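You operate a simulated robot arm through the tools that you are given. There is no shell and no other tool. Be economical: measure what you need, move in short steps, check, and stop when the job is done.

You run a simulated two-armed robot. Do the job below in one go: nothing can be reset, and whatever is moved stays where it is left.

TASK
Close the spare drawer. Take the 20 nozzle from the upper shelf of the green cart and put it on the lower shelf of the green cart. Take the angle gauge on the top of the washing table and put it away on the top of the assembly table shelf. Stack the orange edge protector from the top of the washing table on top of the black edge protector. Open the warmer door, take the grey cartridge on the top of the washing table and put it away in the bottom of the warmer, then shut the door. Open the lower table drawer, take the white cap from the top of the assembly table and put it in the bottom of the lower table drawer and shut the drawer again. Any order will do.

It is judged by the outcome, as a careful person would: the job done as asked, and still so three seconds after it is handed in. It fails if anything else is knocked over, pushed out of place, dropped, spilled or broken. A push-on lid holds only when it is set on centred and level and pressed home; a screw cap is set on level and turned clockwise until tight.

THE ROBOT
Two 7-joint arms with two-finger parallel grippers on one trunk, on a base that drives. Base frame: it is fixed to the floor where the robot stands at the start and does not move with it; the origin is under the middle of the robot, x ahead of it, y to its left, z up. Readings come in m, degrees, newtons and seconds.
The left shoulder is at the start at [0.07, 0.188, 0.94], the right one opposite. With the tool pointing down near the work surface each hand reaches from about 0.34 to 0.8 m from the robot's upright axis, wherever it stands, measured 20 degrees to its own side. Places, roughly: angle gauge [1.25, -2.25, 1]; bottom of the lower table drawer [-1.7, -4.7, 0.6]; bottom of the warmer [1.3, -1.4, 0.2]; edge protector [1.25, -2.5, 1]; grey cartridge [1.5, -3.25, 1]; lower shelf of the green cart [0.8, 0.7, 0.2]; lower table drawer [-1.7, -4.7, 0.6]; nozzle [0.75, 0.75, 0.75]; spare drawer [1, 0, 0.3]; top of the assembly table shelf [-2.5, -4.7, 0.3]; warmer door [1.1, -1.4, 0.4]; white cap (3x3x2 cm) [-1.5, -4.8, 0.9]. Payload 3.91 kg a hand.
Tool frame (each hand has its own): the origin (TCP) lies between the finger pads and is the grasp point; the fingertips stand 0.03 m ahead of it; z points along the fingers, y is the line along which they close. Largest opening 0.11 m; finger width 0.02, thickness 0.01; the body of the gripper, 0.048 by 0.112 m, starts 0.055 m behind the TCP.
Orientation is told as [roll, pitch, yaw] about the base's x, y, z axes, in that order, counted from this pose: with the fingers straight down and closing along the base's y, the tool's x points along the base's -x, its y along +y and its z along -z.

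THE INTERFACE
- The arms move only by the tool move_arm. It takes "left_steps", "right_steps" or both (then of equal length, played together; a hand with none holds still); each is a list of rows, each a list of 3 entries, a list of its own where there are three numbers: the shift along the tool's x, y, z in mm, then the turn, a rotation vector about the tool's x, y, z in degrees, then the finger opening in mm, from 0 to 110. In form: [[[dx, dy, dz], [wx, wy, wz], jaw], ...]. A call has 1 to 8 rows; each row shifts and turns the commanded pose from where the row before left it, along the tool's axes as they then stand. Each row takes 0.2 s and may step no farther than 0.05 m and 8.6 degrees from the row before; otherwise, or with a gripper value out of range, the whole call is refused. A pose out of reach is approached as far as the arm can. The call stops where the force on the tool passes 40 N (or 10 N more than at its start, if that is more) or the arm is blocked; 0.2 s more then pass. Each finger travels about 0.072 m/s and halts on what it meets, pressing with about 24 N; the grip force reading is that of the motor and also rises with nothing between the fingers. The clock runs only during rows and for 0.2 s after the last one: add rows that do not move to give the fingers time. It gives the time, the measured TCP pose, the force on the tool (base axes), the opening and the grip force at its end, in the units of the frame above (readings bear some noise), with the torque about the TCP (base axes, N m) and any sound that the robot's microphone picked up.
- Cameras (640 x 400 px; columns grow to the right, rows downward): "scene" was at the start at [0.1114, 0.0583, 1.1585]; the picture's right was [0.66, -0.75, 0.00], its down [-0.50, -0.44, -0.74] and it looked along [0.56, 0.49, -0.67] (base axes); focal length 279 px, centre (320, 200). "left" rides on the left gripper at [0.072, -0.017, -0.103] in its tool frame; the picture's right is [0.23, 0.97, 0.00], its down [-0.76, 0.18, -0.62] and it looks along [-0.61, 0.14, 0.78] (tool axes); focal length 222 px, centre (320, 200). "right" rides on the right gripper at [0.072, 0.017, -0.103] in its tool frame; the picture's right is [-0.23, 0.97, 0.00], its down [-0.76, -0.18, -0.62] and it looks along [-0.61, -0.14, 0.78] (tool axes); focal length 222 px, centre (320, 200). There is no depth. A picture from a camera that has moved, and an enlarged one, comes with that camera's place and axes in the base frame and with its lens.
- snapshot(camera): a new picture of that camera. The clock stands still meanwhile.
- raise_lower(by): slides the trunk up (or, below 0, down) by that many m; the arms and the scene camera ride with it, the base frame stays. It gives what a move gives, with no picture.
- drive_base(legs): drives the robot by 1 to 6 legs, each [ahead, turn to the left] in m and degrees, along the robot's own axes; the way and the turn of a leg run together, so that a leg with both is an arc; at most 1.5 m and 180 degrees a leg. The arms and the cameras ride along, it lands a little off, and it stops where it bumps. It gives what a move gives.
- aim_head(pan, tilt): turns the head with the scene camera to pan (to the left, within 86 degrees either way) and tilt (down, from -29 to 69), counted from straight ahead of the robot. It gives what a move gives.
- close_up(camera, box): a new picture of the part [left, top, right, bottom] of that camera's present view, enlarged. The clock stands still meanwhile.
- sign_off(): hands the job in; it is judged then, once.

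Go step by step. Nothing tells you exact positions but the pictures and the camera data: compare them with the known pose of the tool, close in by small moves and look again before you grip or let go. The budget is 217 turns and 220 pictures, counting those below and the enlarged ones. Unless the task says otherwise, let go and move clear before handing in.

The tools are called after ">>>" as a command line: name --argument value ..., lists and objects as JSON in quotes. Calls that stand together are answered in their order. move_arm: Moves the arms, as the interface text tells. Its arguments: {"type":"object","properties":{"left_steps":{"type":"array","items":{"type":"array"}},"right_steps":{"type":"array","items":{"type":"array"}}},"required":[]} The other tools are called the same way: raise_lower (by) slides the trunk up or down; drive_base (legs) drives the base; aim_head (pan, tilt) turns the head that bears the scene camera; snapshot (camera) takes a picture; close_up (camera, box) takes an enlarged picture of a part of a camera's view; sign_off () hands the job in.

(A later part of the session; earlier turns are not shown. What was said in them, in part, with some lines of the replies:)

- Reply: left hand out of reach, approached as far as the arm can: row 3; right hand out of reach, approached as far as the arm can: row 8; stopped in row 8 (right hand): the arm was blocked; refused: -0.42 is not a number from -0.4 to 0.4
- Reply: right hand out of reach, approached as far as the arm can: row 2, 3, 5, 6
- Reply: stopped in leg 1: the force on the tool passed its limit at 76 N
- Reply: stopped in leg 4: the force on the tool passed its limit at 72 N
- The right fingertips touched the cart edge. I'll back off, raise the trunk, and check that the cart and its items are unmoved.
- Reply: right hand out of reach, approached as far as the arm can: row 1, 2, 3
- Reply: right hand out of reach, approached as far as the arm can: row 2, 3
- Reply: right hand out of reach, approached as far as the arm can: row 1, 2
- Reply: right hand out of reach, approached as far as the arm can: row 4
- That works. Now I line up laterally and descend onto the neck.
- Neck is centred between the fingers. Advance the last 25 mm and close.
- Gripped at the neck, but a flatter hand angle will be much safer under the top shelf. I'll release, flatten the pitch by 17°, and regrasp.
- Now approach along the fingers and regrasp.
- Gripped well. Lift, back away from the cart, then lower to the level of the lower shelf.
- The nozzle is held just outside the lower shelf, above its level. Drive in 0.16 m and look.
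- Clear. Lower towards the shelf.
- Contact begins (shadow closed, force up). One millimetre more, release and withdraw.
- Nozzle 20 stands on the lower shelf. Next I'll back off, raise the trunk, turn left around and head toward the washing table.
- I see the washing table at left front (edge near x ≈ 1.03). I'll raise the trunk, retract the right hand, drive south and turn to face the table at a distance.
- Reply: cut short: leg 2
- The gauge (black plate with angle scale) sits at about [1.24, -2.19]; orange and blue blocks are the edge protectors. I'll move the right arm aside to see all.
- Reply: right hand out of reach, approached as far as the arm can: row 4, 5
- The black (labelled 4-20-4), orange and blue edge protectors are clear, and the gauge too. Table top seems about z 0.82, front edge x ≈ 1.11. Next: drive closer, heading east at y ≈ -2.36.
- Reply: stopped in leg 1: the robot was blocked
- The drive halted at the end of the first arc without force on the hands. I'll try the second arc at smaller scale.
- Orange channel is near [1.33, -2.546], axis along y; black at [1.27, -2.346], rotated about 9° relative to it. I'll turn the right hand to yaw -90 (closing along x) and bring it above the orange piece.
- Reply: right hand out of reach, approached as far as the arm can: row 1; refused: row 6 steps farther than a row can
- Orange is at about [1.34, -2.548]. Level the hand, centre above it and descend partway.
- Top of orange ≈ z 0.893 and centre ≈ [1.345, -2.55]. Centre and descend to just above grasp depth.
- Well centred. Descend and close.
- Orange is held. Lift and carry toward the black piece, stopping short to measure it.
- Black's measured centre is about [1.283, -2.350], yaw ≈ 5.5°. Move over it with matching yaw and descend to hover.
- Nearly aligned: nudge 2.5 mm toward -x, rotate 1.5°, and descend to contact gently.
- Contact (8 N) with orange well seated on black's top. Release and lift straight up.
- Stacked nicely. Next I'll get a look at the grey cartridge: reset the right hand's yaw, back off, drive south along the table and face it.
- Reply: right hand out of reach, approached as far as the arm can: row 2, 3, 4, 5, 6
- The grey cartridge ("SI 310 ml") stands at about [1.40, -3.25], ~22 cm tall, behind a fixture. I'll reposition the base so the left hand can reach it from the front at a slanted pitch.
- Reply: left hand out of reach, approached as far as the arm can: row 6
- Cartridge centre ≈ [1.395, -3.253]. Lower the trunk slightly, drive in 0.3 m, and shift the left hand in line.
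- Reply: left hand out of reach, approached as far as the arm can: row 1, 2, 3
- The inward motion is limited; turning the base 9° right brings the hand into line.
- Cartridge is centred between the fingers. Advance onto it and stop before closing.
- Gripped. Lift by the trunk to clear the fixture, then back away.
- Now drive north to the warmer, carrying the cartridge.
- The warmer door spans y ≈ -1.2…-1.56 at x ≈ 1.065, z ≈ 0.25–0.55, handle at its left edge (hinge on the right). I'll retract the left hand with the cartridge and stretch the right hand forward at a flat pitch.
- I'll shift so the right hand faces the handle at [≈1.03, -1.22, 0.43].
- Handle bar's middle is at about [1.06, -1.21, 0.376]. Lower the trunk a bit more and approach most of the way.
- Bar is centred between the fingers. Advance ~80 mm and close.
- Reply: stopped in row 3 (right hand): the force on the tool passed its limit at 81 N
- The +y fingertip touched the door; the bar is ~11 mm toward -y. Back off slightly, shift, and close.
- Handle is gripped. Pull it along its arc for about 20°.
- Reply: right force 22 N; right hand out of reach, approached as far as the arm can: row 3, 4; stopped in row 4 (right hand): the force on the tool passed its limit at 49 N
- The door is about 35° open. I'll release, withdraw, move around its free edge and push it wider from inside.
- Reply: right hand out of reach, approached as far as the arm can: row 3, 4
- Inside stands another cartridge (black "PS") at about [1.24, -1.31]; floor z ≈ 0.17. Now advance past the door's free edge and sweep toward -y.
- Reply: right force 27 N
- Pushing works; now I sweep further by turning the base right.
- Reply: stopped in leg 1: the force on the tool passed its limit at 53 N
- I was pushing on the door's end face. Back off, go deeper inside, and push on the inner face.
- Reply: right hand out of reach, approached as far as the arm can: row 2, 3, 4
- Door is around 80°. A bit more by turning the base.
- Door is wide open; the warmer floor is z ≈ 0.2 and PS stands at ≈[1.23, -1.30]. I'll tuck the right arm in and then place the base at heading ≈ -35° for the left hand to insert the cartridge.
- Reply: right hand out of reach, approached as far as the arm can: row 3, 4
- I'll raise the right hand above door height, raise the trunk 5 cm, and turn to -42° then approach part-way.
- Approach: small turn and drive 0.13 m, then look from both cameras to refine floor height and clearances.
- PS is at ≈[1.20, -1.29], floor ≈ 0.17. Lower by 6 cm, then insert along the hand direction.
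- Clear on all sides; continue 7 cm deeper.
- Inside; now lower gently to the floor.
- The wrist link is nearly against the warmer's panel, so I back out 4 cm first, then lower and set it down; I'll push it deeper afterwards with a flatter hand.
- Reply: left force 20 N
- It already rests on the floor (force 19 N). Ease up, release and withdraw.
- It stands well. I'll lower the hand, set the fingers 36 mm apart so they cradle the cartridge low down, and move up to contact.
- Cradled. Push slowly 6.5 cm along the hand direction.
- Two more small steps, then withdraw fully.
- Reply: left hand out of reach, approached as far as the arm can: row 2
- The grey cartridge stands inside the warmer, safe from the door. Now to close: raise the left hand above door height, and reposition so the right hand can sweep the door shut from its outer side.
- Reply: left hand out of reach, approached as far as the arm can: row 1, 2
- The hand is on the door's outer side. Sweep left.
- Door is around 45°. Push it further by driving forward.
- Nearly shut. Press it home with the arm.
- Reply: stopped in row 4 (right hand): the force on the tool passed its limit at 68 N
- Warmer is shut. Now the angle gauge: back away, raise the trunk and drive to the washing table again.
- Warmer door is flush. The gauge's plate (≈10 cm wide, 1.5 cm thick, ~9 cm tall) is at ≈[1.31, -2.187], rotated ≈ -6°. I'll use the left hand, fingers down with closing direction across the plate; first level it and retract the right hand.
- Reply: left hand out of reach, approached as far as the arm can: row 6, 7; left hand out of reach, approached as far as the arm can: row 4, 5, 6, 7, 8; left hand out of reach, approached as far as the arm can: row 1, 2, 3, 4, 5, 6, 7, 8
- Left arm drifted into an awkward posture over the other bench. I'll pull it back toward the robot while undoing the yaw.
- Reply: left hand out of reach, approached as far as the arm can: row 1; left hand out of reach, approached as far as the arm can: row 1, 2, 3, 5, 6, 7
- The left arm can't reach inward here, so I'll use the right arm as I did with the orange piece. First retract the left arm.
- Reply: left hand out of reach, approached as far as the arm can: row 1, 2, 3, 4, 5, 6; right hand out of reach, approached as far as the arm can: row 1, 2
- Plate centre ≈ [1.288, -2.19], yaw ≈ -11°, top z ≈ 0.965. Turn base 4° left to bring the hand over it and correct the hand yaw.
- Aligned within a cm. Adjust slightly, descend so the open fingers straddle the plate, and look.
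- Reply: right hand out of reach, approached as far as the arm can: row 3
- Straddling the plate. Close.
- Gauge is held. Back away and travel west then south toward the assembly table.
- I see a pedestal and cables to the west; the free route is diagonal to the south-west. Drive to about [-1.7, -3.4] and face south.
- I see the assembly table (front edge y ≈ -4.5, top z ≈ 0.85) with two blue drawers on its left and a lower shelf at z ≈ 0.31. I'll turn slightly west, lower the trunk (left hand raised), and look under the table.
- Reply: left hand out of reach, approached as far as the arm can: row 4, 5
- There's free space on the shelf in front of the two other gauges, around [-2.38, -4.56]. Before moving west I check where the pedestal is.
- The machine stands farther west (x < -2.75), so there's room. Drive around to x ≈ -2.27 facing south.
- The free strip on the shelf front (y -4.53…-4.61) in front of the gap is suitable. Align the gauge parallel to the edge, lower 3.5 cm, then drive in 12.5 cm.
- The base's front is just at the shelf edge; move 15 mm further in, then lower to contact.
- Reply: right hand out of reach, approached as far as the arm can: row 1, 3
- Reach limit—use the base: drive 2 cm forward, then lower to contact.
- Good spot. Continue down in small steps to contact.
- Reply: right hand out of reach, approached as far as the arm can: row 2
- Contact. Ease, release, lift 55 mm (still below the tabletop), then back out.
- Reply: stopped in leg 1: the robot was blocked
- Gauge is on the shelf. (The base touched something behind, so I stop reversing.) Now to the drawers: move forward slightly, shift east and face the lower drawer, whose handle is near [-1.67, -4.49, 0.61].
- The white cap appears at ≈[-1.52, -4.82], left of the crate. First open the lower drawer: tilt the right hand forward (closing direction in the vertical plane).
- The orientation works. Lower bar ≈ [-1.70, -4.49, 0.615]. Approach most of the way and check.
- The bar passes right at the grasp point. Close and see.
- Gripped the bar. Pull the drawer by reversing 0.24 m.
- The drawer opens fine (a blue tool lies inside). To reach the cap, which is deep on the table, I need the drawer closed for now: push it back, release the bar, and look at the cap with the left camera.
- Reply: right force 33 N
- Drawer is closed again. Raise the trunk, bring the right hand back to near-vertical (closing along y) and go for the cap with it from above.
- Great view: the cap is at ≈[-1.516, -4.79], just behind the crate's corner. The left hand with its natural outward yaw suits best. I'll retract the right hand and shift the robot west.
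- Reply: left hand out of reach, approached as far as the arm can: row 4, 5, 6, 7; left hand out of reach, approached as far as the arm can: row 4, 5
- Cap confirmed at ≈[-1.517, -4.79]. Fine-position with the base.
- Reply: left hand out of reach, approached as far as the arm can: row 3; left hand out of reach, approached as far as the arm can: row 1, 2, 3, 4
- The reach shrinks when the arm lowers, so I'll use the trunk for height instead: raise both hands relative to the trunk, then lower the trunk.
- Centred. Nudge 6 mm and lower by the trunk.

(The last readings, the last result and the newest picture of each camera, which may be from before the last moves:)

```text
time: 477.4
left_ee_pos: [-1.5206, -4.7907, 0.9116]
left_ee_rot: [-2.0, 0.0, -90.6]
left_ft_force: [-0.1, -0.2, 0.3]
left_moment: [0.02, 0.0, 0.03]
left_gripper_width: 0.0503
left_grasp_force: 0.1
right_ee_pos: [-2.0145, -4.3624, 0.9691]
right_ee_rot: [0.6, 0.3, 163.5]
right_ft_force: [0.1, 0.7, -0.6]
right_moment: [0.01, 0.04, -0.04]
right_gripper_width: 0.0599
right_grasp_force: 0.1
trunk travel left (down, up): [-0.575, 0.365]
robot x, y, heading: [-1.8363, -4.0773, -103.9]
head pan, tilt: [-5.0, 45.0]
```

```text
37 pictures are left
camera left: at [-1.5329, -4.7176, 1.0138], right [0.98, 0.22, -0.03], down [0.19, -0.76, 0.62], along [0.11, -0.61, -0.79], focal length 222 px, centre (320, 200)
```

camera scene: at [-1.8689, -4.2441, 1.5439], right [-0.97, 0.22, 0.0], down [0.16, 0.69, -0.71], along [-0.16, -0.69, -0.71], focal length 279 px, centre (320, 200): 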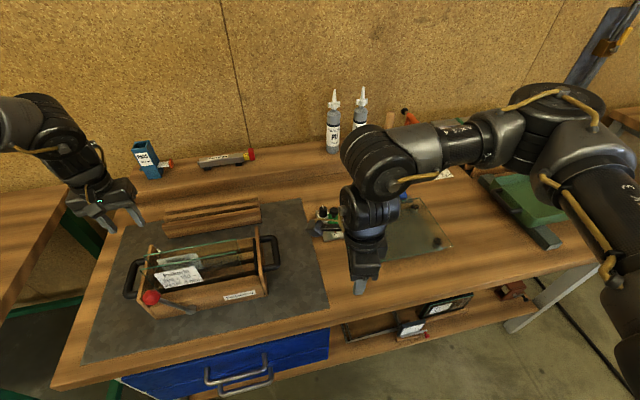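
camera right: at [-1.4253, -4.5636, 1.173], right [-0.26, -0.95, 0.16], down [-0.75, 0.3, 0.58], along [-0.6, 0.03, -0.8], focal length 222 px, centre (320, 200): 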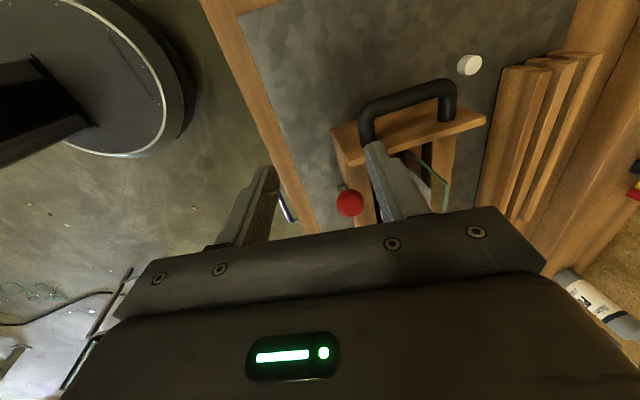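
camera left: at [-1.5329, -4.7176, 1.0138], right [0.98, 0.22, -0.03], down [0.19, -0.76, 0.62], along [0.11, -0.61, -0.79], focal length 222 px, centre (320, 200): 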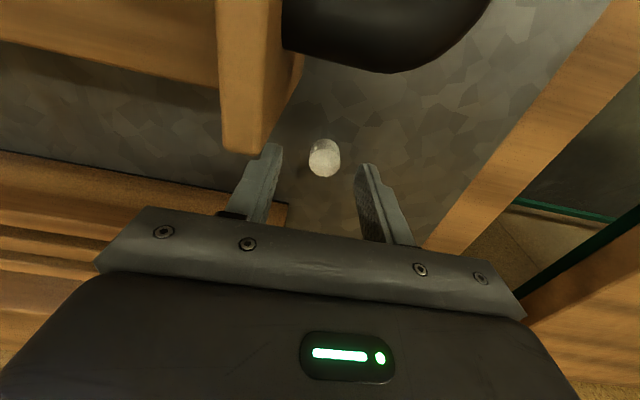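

Cap is right between the fingers. Lower 14 mm more and close.

>>> raise_lower --by -0.014

>>> move_arm --left_steps '[[[0, 0, 0], [0, 0, 0], 40], [[0, 0, 0], [0, 0, 0], 28], [[0, 0, 0], [0, 0, 0], 15], [[0, 0, 0], [0, 0, 0], 8], [[0, 0, 0], [0, 0, 0], 8]]'

>>> snapshot --camera "left"

```text
time: 478.0
left_ee_pos: [-1.5201, -4.791, 0.898]
left_ee_rot: [-2.0, -0.2, -90.6]
left_ft_force: [0.7, 0.4, -0.6]
left_moment: [-0.03, 0.0, 0.02]
left_gripper_width: 0.05
left_grasp_force: 0.0
right_ee_pos: [-2.0137, -4.3618, 0.9566]
right_ee_rot: [0.8, 0.1, 163.4]
right_ft_force: [-0.5, -0.3, 0.3]
right_moment: [-0.01, -0.01, 0.04]
right_gripper_width: 0.06
right_grasp_force: 0.1
trunk travel left (down, up): [-0.561, 0.379]
robot x, y, heading: [-1.8356, -4.0778, -104.0]
head pan, tilt: [-5.0, 45.0]
```

```text
time: 479.2
left_ee_pos: [-1.5208, -4.7903, 0.8966]
left_ee_rot: [-2.0, -0.1, -90.6]
left_ft_force: [-0.2, 0.4, 0.3]
left_moment: [0.04, -0.02, -0.01]
left_gripper_width: 0.0199
left_grasp_force: 24.1
right_ee_pos: [-2.0145, -4.3625, 0.9555]
right_ee_rot: [0.7, 0.2, 163.5]
right_ft_force: [-0.3, -0.2, 0.5]
right_moment: [-0.02, 0.02, -0.01]
right_gripper_width: 0.0603
right_grasp_force: 0.1
trunk travel left (down, up): [-0.561, 0.379]
robot x, y, heading: [-1.837, -4.0787, -104.0]
head pan, tilt: [-5.0, 45.0]
```

```text
36 pictures are left
camera left: at [-1.5328, -4.7179, 0.9996], right [0.98, 0.22, -0.03], down [0.19, -0.76, 0.62], along [0.11, -0.61, -0.79], focal length 222 px, centre (320, 200)
```

left: 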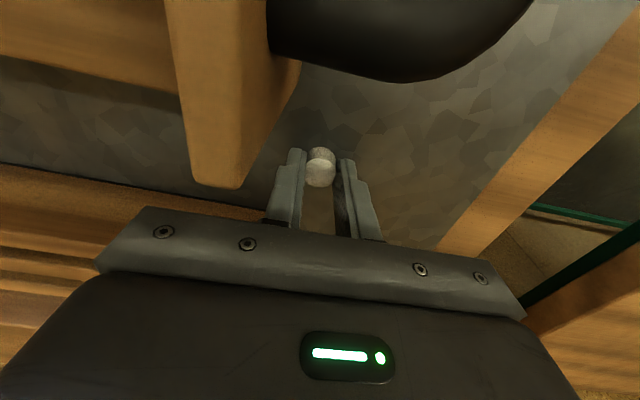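

The cap is gripped. Lift and back out, then return to the drawer-opening position.

>>> raise_lower --by 0.2

>>> drive_base --legs '[[-0.37, 0], [0, 103], [0.12, 0], [0, -90]]'

>>> move_arm --right_steps '[[[0, 46, 0], [0, 0, 0], 46], [[0, 46, 0], [0, 0, 0], 46], [[0, 46, 0], [0, 0, 0], 46], [[0, 46, 0], [0, 0, 0], 46], [[0, 46, 0], [0, 0, 0], 46], [[0, 46, 0], [0, 0, 0], 46], [[0, 46, 0], [0, 0, 0], 46]]'

>>> snapshot --camera "left"

```text
time: 481.4
left_ee_pos: [-1.5194, -4.7902, 1.0968]
left_ee_rot: [-2.0, -0.1, -90.7]
left_ft_force: [-0.5, -0.3, -0.3]
left_moment: [0.0, 0.01, -0.01]
left_gripper_width: 0.0197
left_grasp_force: 23.8
right_ee_pos: [-2.0137, -4.3629, 1.1544]
right_ee_rot: [0.7, 0.2, 163.5]
right_ft_force: [0.0, 0.0, -0.1]
right_moment: [-0.02, 0.02, 0.0]
right_gripper_width: 0.0599
right_grasp_force: 0.1
trunk travel left (down, up): [-0.761, 0.179]
robot x, y, heading: [-1.8367, -4.0793, -103.9]
head pan, tilt: [-5.0, 45.0]
```

```text
time: 492.7
left_ee_pos: [-1.1972, -4.3757, 1.0973]
left_ee_rot: [-2.1, 0.0, -81.4]
left_ft_force: [-0.5, 0.3, 0.6]
left_moment: [0.04, 0.05, 0.0]
left_gripper_width: 0.02
left_grasp_force: 24.0
right_ee_pos: [-1.7555, -4.0329, 1.1541]
right_ee_rot: [0.7, 0.2, 172.8]
right_ft_force: [0.6, -0.8, -0.5]
right_moment: [0.0, -0.01, 0.02]
right_gripper_width: 0.0601
right_grasp_force: 0.1
trunk travel left (down, up): [-0.761, 0.179]
robot x, y, heading: [-1.6254, -3.7288, -94.8]
head pan, tilt: [-5.0, 45.0]
```

```text
time: 494.3
left_ee_pos: [-1.1974, -4.3793, 1.0951]
left_ee_rot: [-2.0, 0.1, -81.3]
left_ft_force: [0.0, -0.5, -0.5]
left_moment: [0.01, 0.02, 0.0]
left_gripper_width: 0.02
left_grasp_force: 23.9
right_ee_pos: [-1.7933, -4.354, 1.1575]
right_ee_rot: [0.6, 0.0, 172.8]
right_ft_force: [0.3, -1.0, 0.6]
right_moment: [0.04, 0.03, 0.03]
right_gripper_width: 0.0461
right_grasp_force: 0.0
trunk travel left (down, up): [-0.761, 0.179]
robot x, y, heading: [-1.6237, -3.7239, -94.7]
head pan, tilt: [-5.0, 45.0]
```

```text
35 pictures are left
camera left: at [-1.2209, -4.309, 1.1979], right [0.93, 0.37, -0.03], down [0.31, -0.72, 0.62], along [0.2, -0.58, -0.79], focal length 222 px, centre (320, 200)
```

left: 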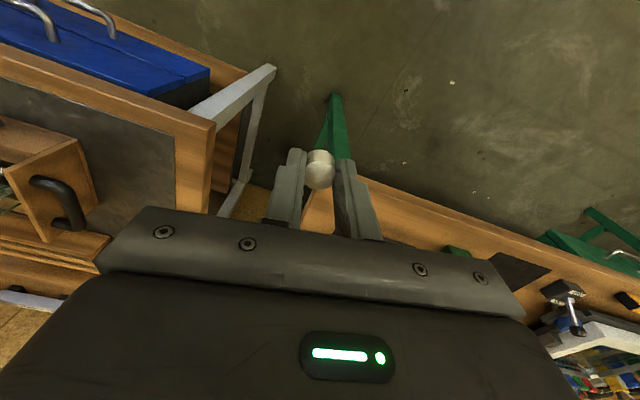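

Cap held securely. Square the heading, lower the right hand relative to the trunk and tilt it for the handle.

>>> drive_base --legs '[[0, 4]]'

>>> move_arm --right_steps '[[[0, 0, 47], [0, 0, 0], 46], [[0, 0, 47], [0, 0, 0], 46], [[0, 0, 47], [0, 0, 0], 46], [[0, 0, 47], [0, 0, 0], 46], [[0, 0, 0], [-8.5, 0, 0], 46], [[0, 0, 0], [-8.5, 0, 0], 46], [[0, 0, 0], [-8.5, 0, 0], 46], [[0, 0, 0], [-8.5, 0, 0], 46]]'

>>> raise_lower --by -0.29

>>> move_arm --right_steps '[[[0, 0, 0], [-8.5, 0, 0], 46], [[0, 0, 0], [-8.5, 0, 0], 46], [[0, 0, 0], [0, 0, 0], 46]]'

>>> snapshot --camera "right"

```text
time: 495.1
left_ee_pos: [-1.1586, -4.3459, 1.0984]
left_ee_rot: [-1.7, -0.2, -77.4]
left_ft_force: [-0.3, 1.0, -0.2]
left_moment: [0.01, -0.03, 0.02]
left_gripper_width: 0.0199
left_grasp_force: 23.6
right_ee_pos: [-1.7566, -4.3614, 1.1587]
right_ee_rot: [0.8, 0.4, 176.7]
right_ft_force: [-0.5, 0.4, -0.6]
right_moment: [-0.04, -0.02, 0.03]
right_gripper_width: 0.0457
right_grasp_force: 0.1
trunk travel left (down, up): [-0.761, 0.179]
robot x, y, heading: [-1.6253, -3.724, -91.2]
head pan, tilt: [-5.0, 45.0]
```

```text
time: 496.9
left_ee_pos: [-1.1546, -4.3458, 1.0982]
left_ee_rot: [-1.8, -0.2, -77.3]
left_ft_force: [0.5, 0.2, 0.4]
left_moment: [-0.03, -0.03, -0.01]
left_gripper_width: 0.02
left_grasp_force: 24.4
right_ee_pos: [-1.7517, -4.3636, 0.9709]
right_ee_rot: [34.9, 0.3, 176.8]
right_ft_force: [-0.5, 1.1, 0.5]
right_moment: [0.02, 0.0, 0.0]
right_gripper_width: 0.046
right_grasp_force: 0.0
trunk travel left (down, up): [-0.761, 0.179]
robot x, y, heading: [-1.6265, -3.7261, -90.9]
head pan, tilt: [-5.0, 45.0]
```

```text
time: 499.9
left_ee_pos: [-1.1541, -4.3453, 0.808]
left_ee_rot: [-2.0, -0.1, -77.4]
left_ft_force: [0.1, -0.2, 0.2]
left_moment: [0.0, -0.02, -0.01]
left_gripper_width: 0.0199
left_grasp_force: 24.5
right_ee_pos: [-1.7513, -4.364, 0.6817]
right_ee_rot: [34.7, 0.2, 176.7]
right_ft_force: [-0.7, 1.8, -0.3]
right_moment: [-0.04, 0.04, -0.01]
right_gripper_width: 0.0459
right_grasp_force: 0.1
trunk travel left (down, up): [-0.471, 0.469]
robot x, y, heading: [-1.6264, -3.7266, -90.7]
head pan, tilt: [-5.0, 45.0]
```

```text
time: 500.6
left_ee_pos: [-1.1547, -4.3461, 0.8065]
left_ee_rot: [-2.1, -0.1, -77.4]
left_ft_force: [-1.1, 0.6, -0.4]
left_moment: [0.0, 0.05, 0.02]
left_gripper_width: 0.0199
left_grasp_force: 24.1
right_ee_pos: [-1.7517, -4.3649, 0.681]
right_ee_rot: [51.8, 0.2, 176.8]
right_ft_force: [-0.6, 0.2, -0.7]
right_moment: [-0.04, -0.04, -0.03]
right_gripper_width: 0.0461
right_grasp_force: 0.1
trunk travel left (down, up): [-0.471, 0.469]
robot x, y, heading: [-1.6253, -3.7255, -90.8]
head pan, tilt: [-5.0, 45.0]
```

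```text
34 pictures are left
camera right: at [-1.676, -4.2975, 0.7591], right [-0.26, -0.59, 0.76], down [-0.73, 0.64, 0.24], along [-0.63, -0.49, -0.6], focal length 222 px, centre (320, 200)
```

right: 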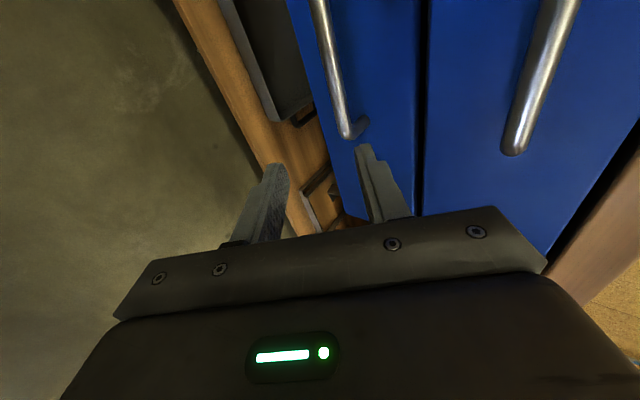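

The bar's west end is at x ≈ -1.76; shift 50 mm east, then approach as before and grip.

>>> move_arm --right_steps '[[[45, 10, 0], [0, 0, 0], 46], [[10, 11, 0], [0, 0, 0], 46], [[0, 0, 45], [0, 0, 0], 46], [[0, 0, 43], [0, 0, 0], 46], [[0, 0, 0], [0, 0, 0], 25], [[0, 0, 0], [0, 0, 0], 4], [[0, 0, 0], [0, 0, 0], 4]]'

>>> snapshot --camera "right"

```text
time: 502.2
left_ee_pos: [-1.1543, -4.3469, 0.8063]
left_ee_rot: [-2.0, -0.1, -77.4]
left_ft_force: [0.5, 0.0, -0.8]
left_moment: [0.01, 0.01, 0.0]
left_gripper_width: 0.0201
left_grasp_force: 24.2
right_ee_pos: [-1.7044, -4.4481, 0.6444]
right_ee_rot: [51.5, 0.2, 176.9]
right_ft_force: [-0.4, 3.6, -4.0]
right_moment: [0.11, 0.53, 0.79]
right_gripper_width: 0.0142
right_grasp_force: 44.9
trunk travel left (down, up): [-0.471, 0.469]
robot x, y, heading: [-1.6253, -3.7269, -90.7]
head pan, tilt: [-5.0, 45.0]
```

```text
33 pictures are left
camera right: at [-1.6272, -4.3811, 0.722], right [-0.26, -0.59, 0.76], down [-0.73, 0.64, 0.25], along [-0.63, -0.49, -0.6], focal length 222 px, centre (320, 200)
```

right: 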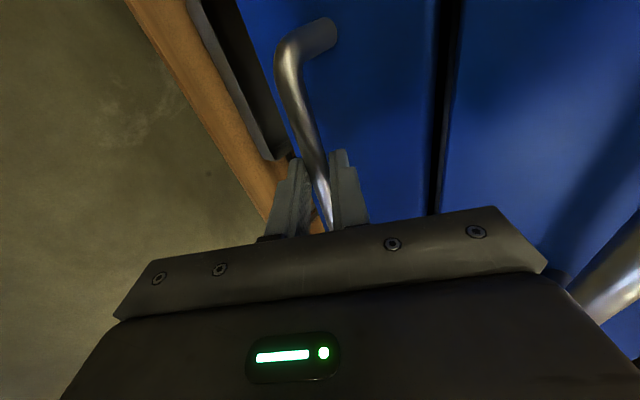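

Gripped. Pull the drawer open, release and withdraw, then lift.

>>> drive_base --legs '[[-0.25, 0]]'

>>> move_arm --right_steps '[[[0, 0, 0], [0, 0, 0], 25], [[0, 0, 0], [0, 0, 0], 50], [[0, 0, -40], [0, 0, 0], 50], [[0, 0, -40], [0, 0, 0], 50], [[0, -20, -30], [0, 0, 0], 50]]'

>>> raise_lower --by 0.32

>>> aim_head --pan 0 --tilt 45

>>> snapshot --camera "scene"

```text
time: 504.1
left_ee_pos: [-1.1515, -4.09, 0.808]
left_ee_rot: [-1.8, -0.1, -77.5]
left_ft_force: [-0.5, 0.5, 1.0]
left_moment: [0.01, -0.02, 0.05]
left_gripper_width: 0.0198
left_grasp_force: 23.8
right_ee_pos: [-1.7043, -4.1927, 0.6436]
right_ee_rot: [51.6, 0.0, 176.6]
right_ft_force: [-24.0, -1.0, -7.6]
right_moment: [0.05, 1.12, -0.02]
right_gripper_width: 0.0144
right_grasp_force: 44.9
trunk travel left (down, up): [-0.471, 0.469]
robot x, y, heading: [-1.6216, -3.4729, -91.1]
head pan, tilt: [-5.0, 45.0]
```

```text
time: 505.3
left_ee_pos: [-1.1505, -4.0896, 0.8075]
left_ee_rot: [-2.0, -0.1, -77.5]
left_ft_force: [-0.2, -0.5, -0.7]
left_moment: [0.0, 0.0, 0.03]
left_gripper_width: 0.0195
left_grasp_force: 23.4
right_ee_pos: [-1.6974, -4.0947, 0.6988]
right_ee_rot: [51.8, -0.3, 176.5]
right_ft_force: [-0.1, -0.6, 0.3]
right_moment: [0.01, -0.03, 0.02]
right_gripper_width: 0.05
right_grasp_force: 0.0
trunk travel left (down, up): [-0.471, 0.469]
robot x, y, heading: [-1.6238, -3.4682, -90.8]
head pan, tilt: [-5.0, 45.0]
```

```text
time: 508.5
left_ee_pos: [-1.1512, -4.09, 1.1269]
left_ee_rot: [-2.0, 0.0, -77.4]
left_ft_force: [0.0, 0.1, -0.4]
left_moment: [0.0, 0.01, 0.02]
left_gripper_width: 0.0196
left_grasp_force: 24.1
right_ee_pos: [-1.6973, -4.095, 1.0188]
right_ee_rot: [51.6, -0.1, 176.4]
right_ft_force: [-0.4, -0.6, -0.3]
right_moment: [0.0, -0.01, -0.02]
right_gripper_width: 0.0501
right_grasp_force: 0.0
trunk travel left (down, up): [-0.791, 0.149]
robot x, y, heading: [-1.6202, -3.4662, -90.9]
head pan, tilt: [-5.0, 45.0]
```

```text
time: 509.1
left_ee_pos: [-1.151, -4.0898, 1.1279]
left_ee_rot: [-2.0, -0.1, -77.4]
left_ft_force: [0.3, -0.5, 0.5]
left_moment: [0.0, 0.02, -0.01]
left_gripper_width: 0.0199
left_grasp_force: 24.1
right_ee_pos: [-1.6957, -4.0952, 1.0175]
right_ee_rot: [51.8, -0.2, 176.5]
right_ft_force: [-0.1, 0.9, 0.1]
right_moment: [0.01, 0.03, -0.01]
right_gripper_width: 0.05
right_grasp_force: 0.0
trunk travel left (down, up): [-0.791, 0.149]
robot x, y, heading: [-1.6219, -3.4672, -90.9]
head pan, tilt: [0.0, 45.0]
```

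```text
32 pictures are left
camera scene: at [-1.6246, -3.5976, 1.4952], right [-1.0, 0.02, 0.0], down [0.01, 0.71, -0.71], along [-0.01, -0.71, -0.71], focal length 279 px, centre (320, 200)
```

scene: 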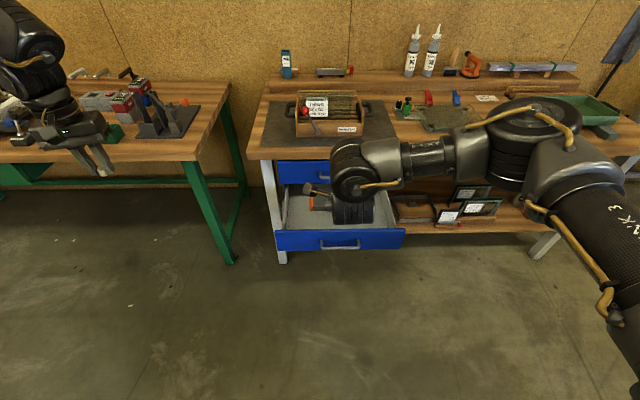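

Drawer is open; panel at y ≈ -4.24, x -1.47…-1.95. Shift the robot west so the left hand comes over the drawer.

>>> drive_base --legs '[[0, -59], [0.5, 0], [0, 59]]'

>>> aim_head --pan 25 --tilt 50

>>> snapshot --camera "scene"

>>> snapshot --camera "left"

```text
time: 517.3
left_ee_pos: [-1.5832, -4.3388, 1.1267]
left_ee_rot: [-2.0, -0.1, -77.1]
left_ft_force: [0.0, 0.3, -0.1]
left_moment: [-0.01, 0.04, 0.01]
left_gripper_width: 0.0199
left_grasp_force: 23.9
right_ee_pos: [-2.1297, -4.3472, 1.0177]
right_ee_rot: [51.8, -0.1, 176.9]
right_ft_force: [-0.3, -0.3, -0.5]
right_moment: [0.02, 0.05, -0.02]
right_gripper_width: 0.0503
right_grasp_force: 0.1
trunk travel left (down, up): [-0.791, 0.149]
robot x, y, heading: [-2.0578, -3.7238, -90.6]
head pan, tilt: [0.0, 45.0]
```

```text
time: 518.2
left_ee_pos: [-1.5831, -4.3379, 1.1279]
left_ee_rot: [-2.0, -0.1, -77.2]
left_ft_force: [-0.1, -0.7, -0.6]
left_moment: [0.02, 0.0, -0.04]
left_gripper_width: 0.02
left_grasp_force: 24.3
right_ee_pos: [-2.128, -4.3482, 1.0183]
right_ee_rot: [51.8, -0.1, 177.0]
right_ft_force: [-0.6, -0.3, -0.2]
right_moment: [-0.01, 0.0, 0.0]
right_gripper_width: 0.0501
right_grasp_force: 0.1
trunk travel left (down, up): [-0.791, 0.149]
robot x, y, heading: [-2.0567, -3.7234, -90.4]
head pan, tilt: [25.0, 50.0]
```

```text
31 pictures are left
camera scene: at [-2.0278, -3.8388, 1.4883], right [-0.91, -0.41, 0.0], down [-0.32, 0.7, -0.64], along [0.27, -0.59, -0.77], focal length 279 px, centre (320, 200)
```

scene: 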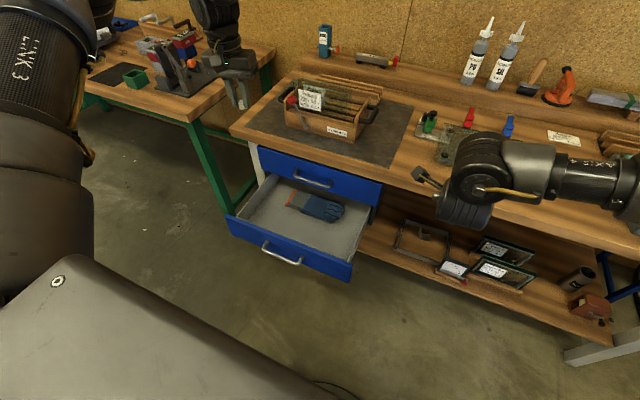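

```text
30 pictures are left
camera left: at [-1.6129, -4.2711, 1.2297], right [0.9, 0.44, -0.03], down [0.36, -0.7, 0.62], along [0.25, -0.57, -0.79], focal length 222 px, centre (320, 200)
```

left: 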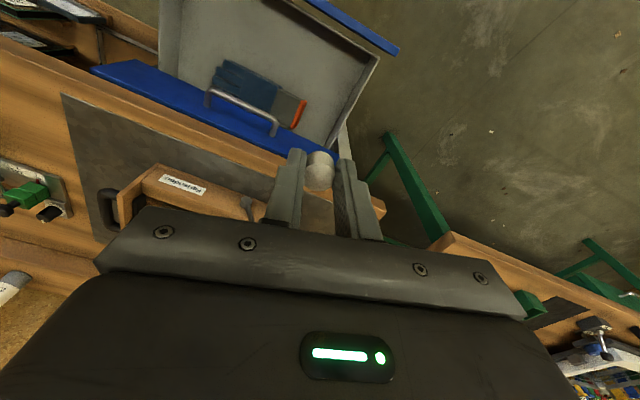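

The drop point is clear (gloves lie to one side). Lower into the drawer.

>>> raise_lower --by -0.4

>>> snapshot --camera "left"

>>> snapshot --camera "scene"

```text
time: 522.0
left_ee_pos: [-1.5822, -4.339, 0.7258]
left_ee_rot: [-2.0, -0.1, -77.1]
left_ft_force: [0.5, -0.3, 0.4]
left_moment: [0.03, 0.01, 0.04]
left_gripper_width: 0.0197
left_grasp_force: 24.4
right_ee_pos: [-2.1286, -4.3474, 0.6183]
right_ee_rot: [51.8, -0.1, 176.9]
right_ft_force: [0.4, 0.0, -0.4]
right_moment: [0.01, -0.02, -0.03]
right_gripper_width: 0.0502
right_grasp_force: 0.1
trunk travel left (down, up): [-0.391, 0.549]
robot x, y, heading: [-2.0592, -3.7224, -90.3]
head pan, tilt: [25.0, 50.0]
```

```text
29 pictures are left
camera left: at [-1.613, -4.2709, 0.8298], right [0.9, 0.44, -0.03], down [0.36, -0.7, 0.62], along [0.25, -0.57, -0.79], focal length 222 px, centre (320, 200)
```

left: 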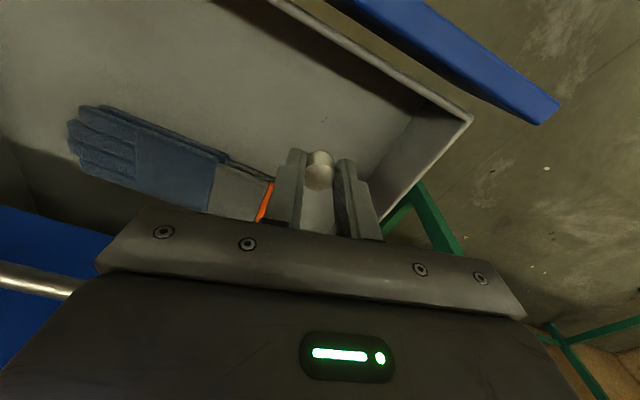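

```text
28 pictures are left
camera scene: at [-2.0277, -3.8386, 1.0883], right [-0.91, -0.41, 0.0], down [-0.32, 0.7, -0.64], along [0.27, -0.58, -0.77], focal length 279 px, centre (320, 200)
```

scene: 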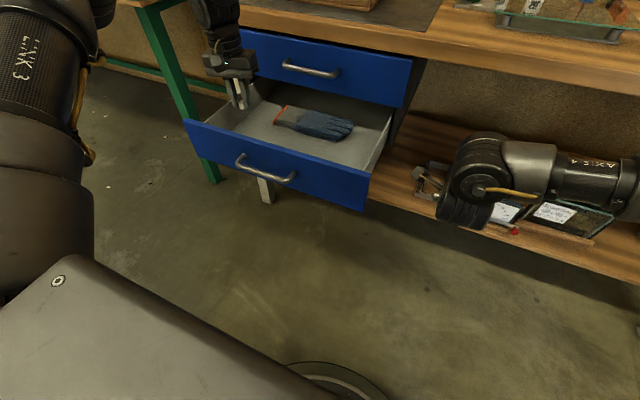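

>>> raise_lower --by -0.1

>>> snapshot --camera "left"

```text
time: 523.4
left_ee_pos: [-1.583, -4.3395, 0.6271]
left_ee_rot: [-1.9, -0.1, -77.1]
left_ft_force: [0.5, 0.3, 0.0]
left_moment: [0.0, 0.02, -0.04]
left_gripper_width: 0.0198
left_grasp_force: 24.0
right_ee_pos: [-2.13, -4.3476, 0.5185]
right_ee_rot: [51.8, -0.1, 176.8]
right_ft_force: [0.7, -0.1, -0.3]
right_moment: [0.0, -0.02, 0.02]
right_gripper_width: 0.0503
right_grasp_force: 0.1
trunk travel left (down, up): [-0.291, 0.649]
robot x, y, heading: [-2.0584, -3.7224, -90.4]
head pan, tilt: [25.0, 50.0]
```

```text
27 pictures are left
camera left: at [-1.613, -4.2708, 0.73], right [0.9, 0.44, -0.03], down [0.36, -0.7, 0.62], along [0.25, -0.57, -0.79], focal length 222 px, centre (320, 200)
```

left: 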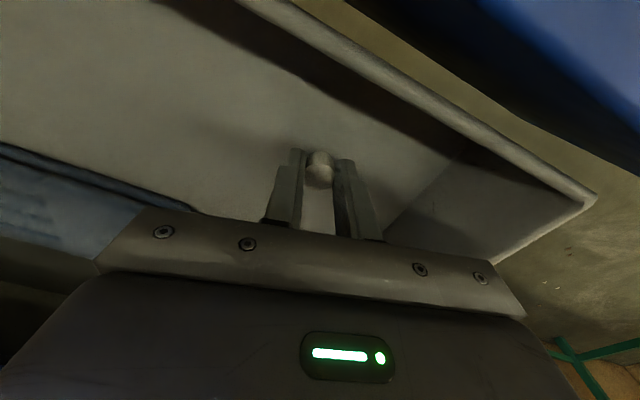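

>>> move_arm --left_steps '[[[0, 0, 4], [0, 0, 0], 8], [[0, 0, 4], [0, 0, 0], 8], [[0, 0, 3], [0, 0, 0], 8], [[0, 0, 0], [0, 0, 0], 8]]'

>>> close_up --camera "left" --box '[230, 100, 410, 220]'

```text
time: 524.4
left_ee_pos: [-1.5837, -4.3388, 0.6157]
left_ee_rot: [-1.9, -0.1, -77.2]
left_ft_force: [0.6, 0.0, 0.1]
left_moment: [0.01, 0.03, 0.01]
left_gripper_width: 0.0197
left_grasp_force: 24.2
right_ee_pos: [-2.1285, -4.348, 0.5169]
right_ee_rot: [51.7, 0.0, 177.0]
right_ft_force: [1.0, -0.1, 0.0]
right_moment: [0.01, 0.01, 0.01]
right_gripper_width: 0.0497
right_grasp_force: 0.1
trunk travel left (down, up): [-0.291, 0.649]
robot x, y, heading: [-2.058, -3.7207, -90.7]
head pan, tilt: [25.0, 50.0]
```

```text
3.33 times, centred on (320, 160) of left
camera zoom: at [-1.6134, -4.271, 0.7186], right [0.9, 0.44, -0.03], down [0.36, -0.7, 0.62], along [0.25, -0.57, -0.79], focal length 740 px, centre (320, 333)
```

zoom: 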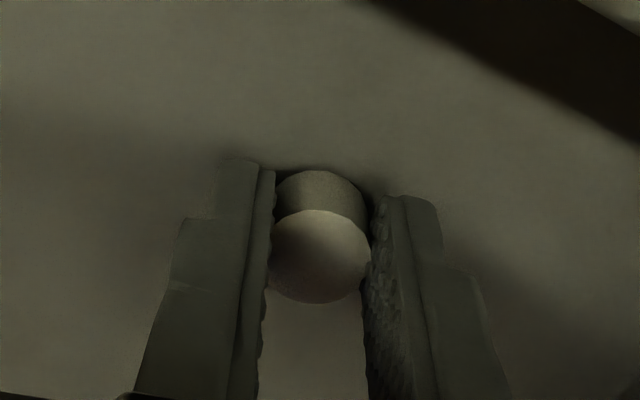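

>>> move_arm --left_steps '[[[0, 0, 2], [0, 0, 0], 8], [[0, 0, 2], [0, 0, 0], 8], [[0, 0, 2], [0, 0, 0], 8], [[0, 0, 0], [0, 0, 0], 8]]'

```text
time: 525.4
left_ee_pos: [-1.5839, -4.3387, 0.6115]
left_ee_rot: [-2.0, -0.3, -77.1]
left_ft_force: [0.8, -0.8, 8.5]
left_moment: [-0.04, -0.1, 0.01]
left_gripper_width: 0.02
left_grasp_force: 23.8
right_ee_pos: [-2.1305, -4.3477, 0.5181]
right_ee_rot: [51.8, -0.1, 176.9]
right_ft_force: [-0.5, 0.7, 0.7]
right_moment: [0.02, -0.01, 0.0]
right_gripper_width: 0.0501
right_grasp_force: 0.1
trunk travel left (down, up): [-0.291, 0.649]
robot x, y, heading: [-2.0588, -3.721, -90.3]
head pan, tilt: [25.0, 50.0]
```

Contact (8.5 N). Release the cap and lift straight up.

>>> move_arm --left_steps '[[[0, 0, -0.5], [0, 0, 0], 25], [[0, 0, 0], [0, 0, 0], 40], [[0, 0, 0], [0, 0, 0], 45], [[0, 0, -25], [0, 0, 0], 45], [[0, 0, -40], [0, 0, 0], 45], [[0, 0, -40], [0, 0, 0], 45]]'

>>> raise_lower --by 0.35

>>> snapshot --camera "left"

>>> snapshot --camera "scene"

```text
time: 526.8
left_ee_pos: [-1.581, -4.3212, 0.7086]
left_ee_rot: [-2.0, -0.3, -77.0]
left_ft_force: [-0.8, 0.4, 0.3]
left_moment: [0.01, 0.02, 0.02]
left_gripper_width: 0.0449
left_grasp_force: 0.2
left hand out of reach, approached as far as the arm can: row 6
right_ee_pos: [-2.1287, -4.347, 0.5188]
right_ee_rot: [51.9, -0.1, 176.9]
right_ft_force: [-0.5, 0.2, 0.3]
right_moment: [-0.01, -0.01, 0.02]
right_gripper_width: 0.0503
right_grasp_force: 0.0
trunk travel left (down, up): [-0.291, 0.649]
robot x, y, heading: [-2.0592, -3.7215, -90.5]
head pan, tilt: [25.0, 50.0]
```

```text
time: 530.2
left_ee_pos: [-1.5809, -4.3235, 1.0576]
left_ee_rot: [-2.0, -0.4, -77.1]
left_ft_force: [-0.1, -1.0, 0.7]
left_moment: [0.01, -0.01, 0.03]
left_gripper_width: 0.045
left_grasp_force: 0.2
right_ee_pos: [-2.1288, -4.3474, 0.8673]
right_ee_rot: [51.8, -0.1, 176.9]
right_ft_force: [-0.2, 0.2, -0.9]
right_moment: [0.01, -0.01, 0.0]
right_gripper_width: 0.05
right_grasp_force: 0.1
trunk travel left (down, up): [-0.641, 0.299]
robot x, y, heading: [-2.0589, -3.7212, -90.6]
head pan, tilt: [25.0, 50.0]
```

```text
25 pictures are left
camera left: at [-1.611, -4.2549, 1.1599], right [0.9, 0.44, -0.04], down [0.36, -0.69, 0.62], along [0.25, -0.57, -0.78], focal length 222 px, centre (320, 200)
```

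left: 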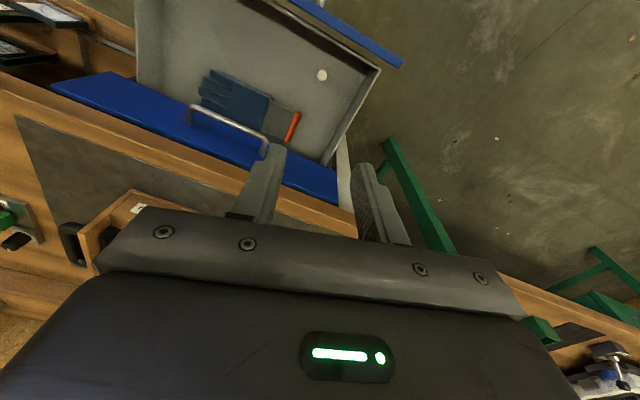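

```text
24 pictures are left
camera scene: at [-2.0276, -3.8389, 1.3382], right [-0.91, -0.41, 0.0], down [-0.32, 0.7, -0.64], along [0.27, -0.58, -0.77], focal length 279 px, centre (320, 200)
```

scene: 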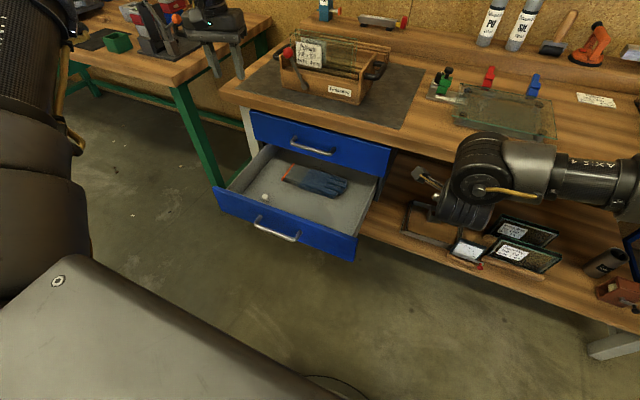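

The cap lies in the drawer. Now return to the pushing position and close the drawer with the right hand's closed fingers.

>>> drive_base --legs '[[0, -59], [-0.5, 0], [0, 59]]'

>>> move_arm --right_steps '[[[0, 0, 0], [0, 0, 0], 25], [[0, 0, 0], [0, 0, 0], 0], [[0, 0, 0], [0, 0, 0], 0]]'

>>> raise_lower --by -0.265

>>> aim_head --pan 0 --tilt 40

>>> snapshot --camera "scene"

>>> snapshot --camera "right"

```text
time: 538.3
left_ee_pos: [-1.1697, -4.0851, 1.0587]
left_ee_rot: [-2.0, -0.3, -78.2]
left_ft_force: [-0.6, 0.0, -0.3]
left_moment: [-0.02, 0.01, 0.02]
left_gripper_width: 0.0449
left_grasp_force: 0.1
right_ee_pos: [-1.7172, -4.0979, 0.8675]
right_ee_rot: [51.8, -0.2, 175.5]
right_ft_force: [0.2, -0.1, 0.0]
right_moment: [0.04, 0.01, 0.0]
right_gripper_width: 0.0504
right_grasp_force: 0.1
trunk travel left (down, up): [-0.641, 0.299]
robot x, y, heading: [-1.6322, -3.4736, -91.6]
head pan, tilt: [25.0, 50.0]
```

```text
time: 539.1
left_ee_pos: [-1.1697, -4.0856, 1.0587]
left_ee_rot: [-2.0, -0.3, -78.1]
left_ft_force: [0.7, -0.2, 0.2]
left_moment: [-0.01, 0.0, -0.02]
left_gripper_width: 0.045
left_grasp_force: 0.1
right_ee_pos: [-1.7167, -4.0993, 0.8673]
right_ee_rot: [51.8, -0.1, 175.6]
right_ft_force: [0.7, -0.3, 1.0]
right_moment: [-0.02, 0.01, 0.02]
right_gripper_width: 0.0002
right_grasp_force: 24.3
trunk travel left (down, up): [-0.641, 0.299]
robot x, y, heading: [-1.634, -3.4742, -92.0]
head pan, tilt: [25.0, 50.0]
```

```text
time: 541.8
left_ee_pos: [-1.1688, -4.0843, 0.7932]
left_ee_rot: [-2.0, -0.4, -78.2]
left_ft_force: [-0.4, 0.1, -0.4]
left_moment: [0.0, 0.0, -0.05]
left_gripper_width: 0.0449
left_grasp_force: 0.0
right_ee_pos: [-1.7176, -4.0986, 0.6027]
right_ee_rot: [51.8, -0.1, 175.8]
right_ft_force: [0.2, 0.6, -0.2]
right_moment: [0.01, 0.05, -0.01]
right_gripper_width: 0.0
right_grasp_force: 24.2
trunk travel left (down, up): [-0.376, 0.564]
robot x, y, heading: [-1.6334, -3.4751, -91.5]
head pan, tilt: [25.0, 50.0]
```

```text
time: 542.7
left_ee_pos: [-1.169, -4.0837, 0.7909]
left_ee_rot: [-2.0, -0.3, -78.2]
left_ft_force: [-0.3, 0.0, -0.4]
left_moment: [0.03, 0.0, 0.01]
left_gripper_width: 0.045
left_grasp_force: 0.1
right_ee_pos: [-1.7175, -4.0982, 0.6031]
right_ee_rot: [51.8, -0.1, 175.7]
right_ft_force: [-0.3, -0.8, -0.5]
right_moment: [-0.03, 0.0, 0.02]
right_gripper_width: 0.0
right_grasp_force: 24.0
trunk travel left (down, up): [-0.376, 0.564]
robot x, y, heading: [-1.6341, -3.4719, -92.0]
head pan, tilt: [0.0, 40.0]
```

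```text
23 pictures are left
camera scene: at [-1.6388, -3.6054, 1.0874], right [-1.0, 0.03, 0.0], down [0.02, 0.64, -0.77], along [-0.02, -0.77, -0.64], focal length 279 px, centre (320, 200)
```

scene: 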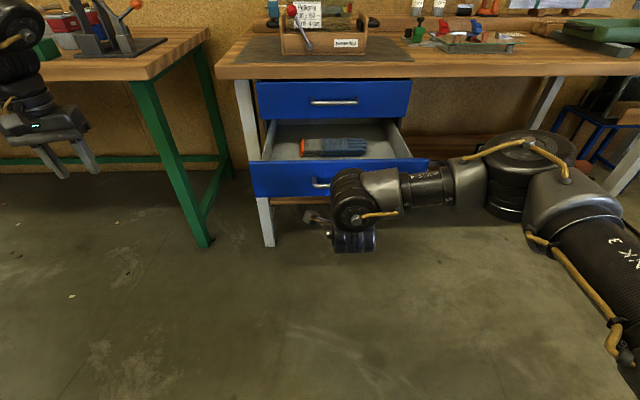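

```text
22 pictures are left
camera right: at [-1.6397, -4.0328, 0.6808], right [-0.27, -0.58, 0.77], down [-0.71, 0.66, 0.25], along [-0.65, -0.48, -0.59], focal length 222 px, centre (320, 200)
```

right: 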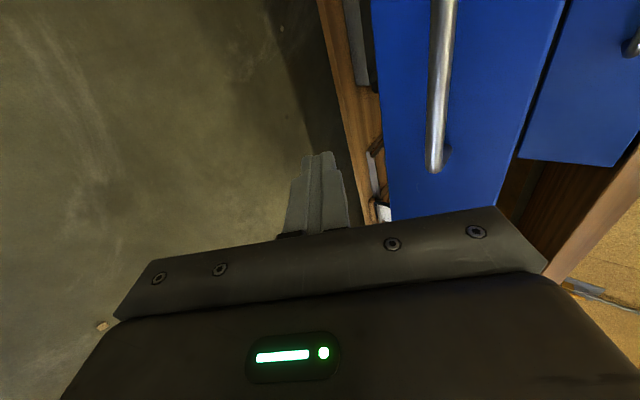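

Fingertips are level with the lower panel. Drive forward to push the drawer shut.

>>> drive_base --legs '[[0.3, 0]]'

>>> snapshot --camera "scene"

```text
time: 544.7
left_ee_pos: [-1.1848, -4.3885, 0.7907]
left_ee_rot: [-2.0, -0.2, -78.7]
left_ft_force: [-0.9, 0.0, -0.3]
left_moment: [0.02, -0.01, -0.01]
left_gripper_width: 0.045
left_grasp_force: 0.1
right_ee_pos: [-1.7329, -4.3973, 0.6025]
right_ee_rot: [51.8, -0.1, 175.2]
right_ft_force: [0.1, -0.4, -0.6]
right_moment: [-0.02, 0.01, 0.02]
right_gripper_width: 0.0
right_grasp_force: 23.6
trunk travel left (down, up): [-0.376, 0.564]
robot x, y, heading: [-1.6419, -3.7709, -92.2]
head pan, tilt: [0.0, 40.0]
```

```text
21 pictures are left
camera scene: at [-1.65, -3.9058, 1.0873], right [-1.0, 0.04, 0.0], down [0.02, 0.64, -0.77], along [-0.03, -0.76, -0.64], focal length 279 px, centre (320, 200)
```

scene: 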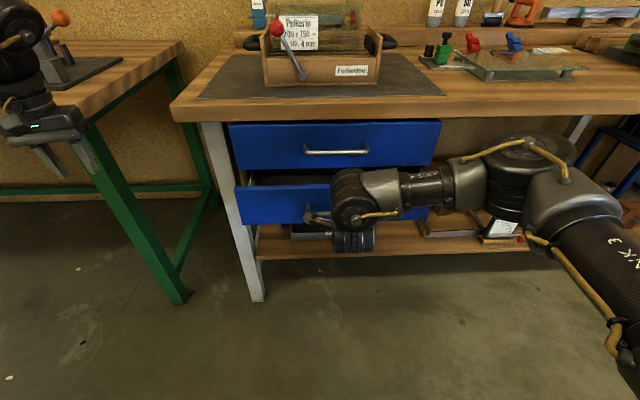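

The drawer is nearly shut; the left hand is close to the green bench, so I finish pushing with the right arm only.

>>> move_arm --right_steps '[[[0, 15.5, 19.6], [0, 0, 0], 0], [[0, 15.5, 19.6], [0, 0, 0], 0], [[0, 12.4, 15.7], [0, 0, 0], 0], [[0, 9, 12], [0, 0, 0], 0], [[0, 9, 12], [0, 0, 0], 0]]'

>>> snapshot --camera "scene"

```text
time: 545.7
left_ee_pos: [-1.1854, -4.3889, 0.7928]
left_ee_rot: [-2.0, -0.3, -78.8]
left_ft_force: [-0.9, -0.7, -0.3]
left_moment: [0.02, 0.0, 0.0]
left_gripper_width: 0.045
left_grasp_force: 0.2
right_ee_pos: [-1.7391, -4.4682, 0.5991]
right_ee_rot: [51.0, -0.5, 175.8]
right_ft_force: [-2.5, 13.5, 4.2]
right_moment: [-0.09, -0.03, 0.05]
right_gripper_width: 0.0
right_grasp_force: 23.7
trunk travel left (down, up): [-0.376, 0.564]
robot x, y, heading: [-1.6425, -3.7693, -92.0]
head pan, tilt: [0.0, 40.0]
stopped in row 4 (right hand): the force on the tool passed its limit at 59 N (the readings are from after the stop); the commanded pose is now the measured one
```

```text
20 pictures are left
camera scene: at [-1.6503, -3.9033, 1.0879], right [-1.0, 0.04, 0.0], down [0.03, 0.64, -0.77], along [-0.03, -0.77, -0.64], focal length 279 px, centre (320, 200)
```

scene: 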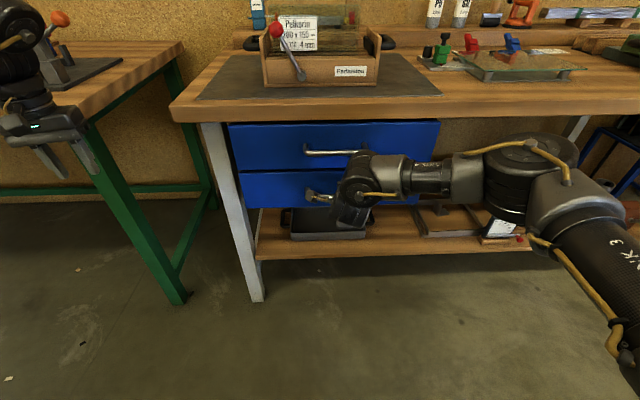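

Drawer shut firmly. Withdraw, back off and verify.

>>> move_arm --right_steps '[[[0, -19, -24], [0, 0, 0], 0], [[0, -19, -24], [0, 0, 0], 0], [[0, -19, -24], [0, 0, 0], 0]]'

>>> drive_base --legs '[[-0.35, 0]]'

>>> aim_head --pan -8 --tilt 28

>>> snapshot --camera "scene"

>>> close_up --camera "scene" --box '[200, 160, 480, 330]'

```text
time: 546.5
left_ee_pos: [-1.1849, -4.3876, 0.7932]
left_ee_rot: [-2.0, -0.3, -78.7]
left_ft_force: [0.3, 0.6, 0.4]
left_moment: [0.01, 0.02, -0.02]
left_gripper_width: 0.0448
left_grasp_force: 0.1
right_ee_pos: [-1.7312, -4.3774, 0.6028]
right_ee_rot: [51.0, -0.4, 175.7]
right_ft_force: [0.2, 0.3, 1.0]
right_moment: [-0.01, 0.02, 0.02]
right_gripper_width: 0.0
right_grasp_force: 23.6
trunk travel left (down, up): [-0.376, 0.564]
robot x, y, heading: [-1.6454, -3.7738, -92.2]
head pan, tilt: [0.0, 40.0]
```

```text
time: 548.8
left_ee_pos: [-1.1724, -4.0385, 0.7924]
left_ee_rot: [-2.0, -0.3, -78.9]
left_ft_force: [0.4, -0.1, 0.2]
left_moment: [-0.02, 0.0, 0.02]
left_gripper_width: 0.0449
left_grasp_force: 0.2
right_ee_pos: [-1.7182, -4.0262, 0.6026]
right_ee_rot: [51.0, -0.4, 175.6]
right_ft_force: [-0.5, -0.6, 0.1]
right_moment: [0.01, -0.01, -0.01]
right_gripper_width: 0.0001
right_grasp_force: 24.4
trunk travel left (down, up): [-0.376, 0.564]
robot x, y, heading: [-1.6285, -3.4206, -92.4]
head pan, tilt: [0.0, 40.0]
```

```text
time: 549.5
left_ee_pos: [-1.1722, -4.0396, 0.7924]
left_ee_rot: [-2.0, -0.3, -78.8]
left_ft_force: [-0.2, -0.7, 0.0]
left_moment: [-0.02, 0.01, 0.01]
left_gripper_width: 0.045
left_grasp_force: 0.1
right_ee_pos: [-1.7183, -4.0264, 0.6023]
right_ee_rot: [51.1, -0.6, 175.6]
right_ft_force: [0.8, 1.4, 0.2]
right_moment: [0.0, -0.02, -0.01]
right_gripper_width: 0.0
right_grasp_force: 24.0
trunk travel left (down, up): [-0.376, 0.564]
robot x, y, heading: [-1.6326, -3.4228, -92.4]
head pan, tilt: [-8.0, 28.0]
```

```text
19 pictures are left
camera scene: at [-1.6492, -3.5591, 1.1059], right [-0.98, 0.18, 0.0], down [0.08, 0.46, -0.88], along [-0.16, -0.87, -0.47], focal length 279 px, centre (320, 200)
```

scene: 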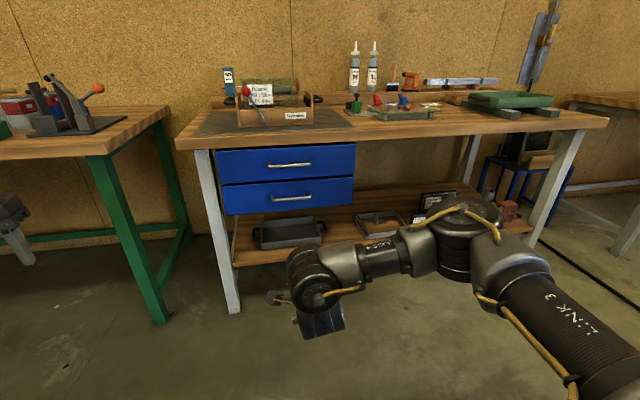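

```text
2.29 times, centred on (340, 245) of scene
camera zoom: at [-1.6492, -3.5591, 1.1059], right [-0.98, 0.18, 0.0], down [0.08, 0.46, -0.88], along [-0.16, -0.87, -0.47], focal length 638 px, centre (274, 97)
```

zoom: 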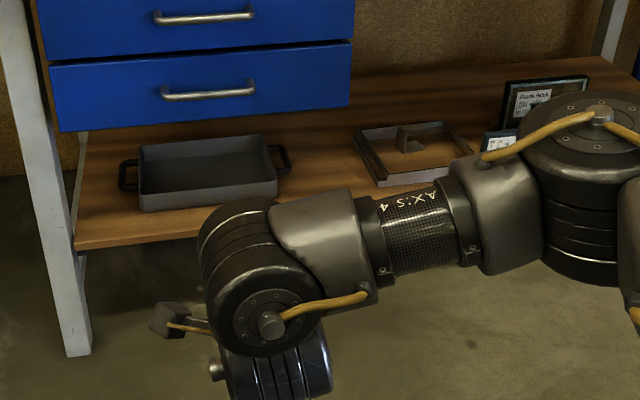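

Both drawers are flush. A last check on the machine my base touched while backing earlier.

>>> aim_head --pan -75 --tilt 25

>>> snapshot --camera "scene"

```text
time: 550.9
left_ee_pos: [-1.1736, -4.04, 0.7927]
left_ee_rot: [-2.0, -0.3, -79.0]
left_ft_force: [0.5, -0.7, 0.3]
left_moment: [-0.02, 0.0, 0.01]
left_gripper_width: 0.0448
left_grasp_force: 0.0
right_ee_pos: [-1.7181, -4.0257, 0.6028]
right_ee_rot: [51.0, -0.5, 175.6]
right_ft_force: [-0.7, 0.3, -0.2]
right_moment: [0.02, 0.01, -0.04]
right_gripper_width: 0.0003
right_grasp_force: 24.0
trunk travel left (down, up): [-0.376, 0.564]
robot x, y, heading: [-1.6313, -3.4208, -92.6]
head pan, tilt: [-75.0, 25.0]
```

```text
17 pictures are left
camera scene: at [-1.7227, -3.4896, 1.1108], right [-0.22, 0.98, 0.0], down [0.41, 0.09, -0.91], along [-0.88, -0.2, -0.42], focal length 279 px, centre (320, 200)
```

scene: 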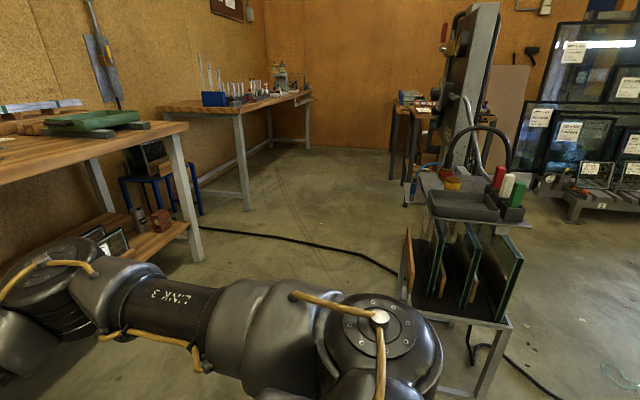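

Everything is in place, the hands are empty and clear; handing in.

>>> sign_off

```text
The job is handed in.
```

The job is handed in. I checked each item by camera or contact force before handing in:

- **Spare drawer:** closed.
- **20 nozzle:** standing on the lower shelf of the green cart.
- **Orange edge protector:** stacked on the black one.
- **Grey cartridge:** standing in the bottom of the warmer, with the door shut.
- **Angle gauge:** on the assembly table shelf.
- **White cap:** in the lower table drawer, with the drawer shut.

There were three unplanned contacts:
- **Cart edge:** the right fingertips bumped the green cart early on. Nothing on it fell, and the cart looked unmoved.
- **Warmer panel:** a wrist link pressed on the front panel while I placed the cartridge. The knob, switch and display looked unchanged afterwards.
- **Glass trolley:** the base was blocked once while reversing from the assembly table, probably by this trolley. It looked upright and intact afterwards, but I could not tell whether it had shifted slightly.
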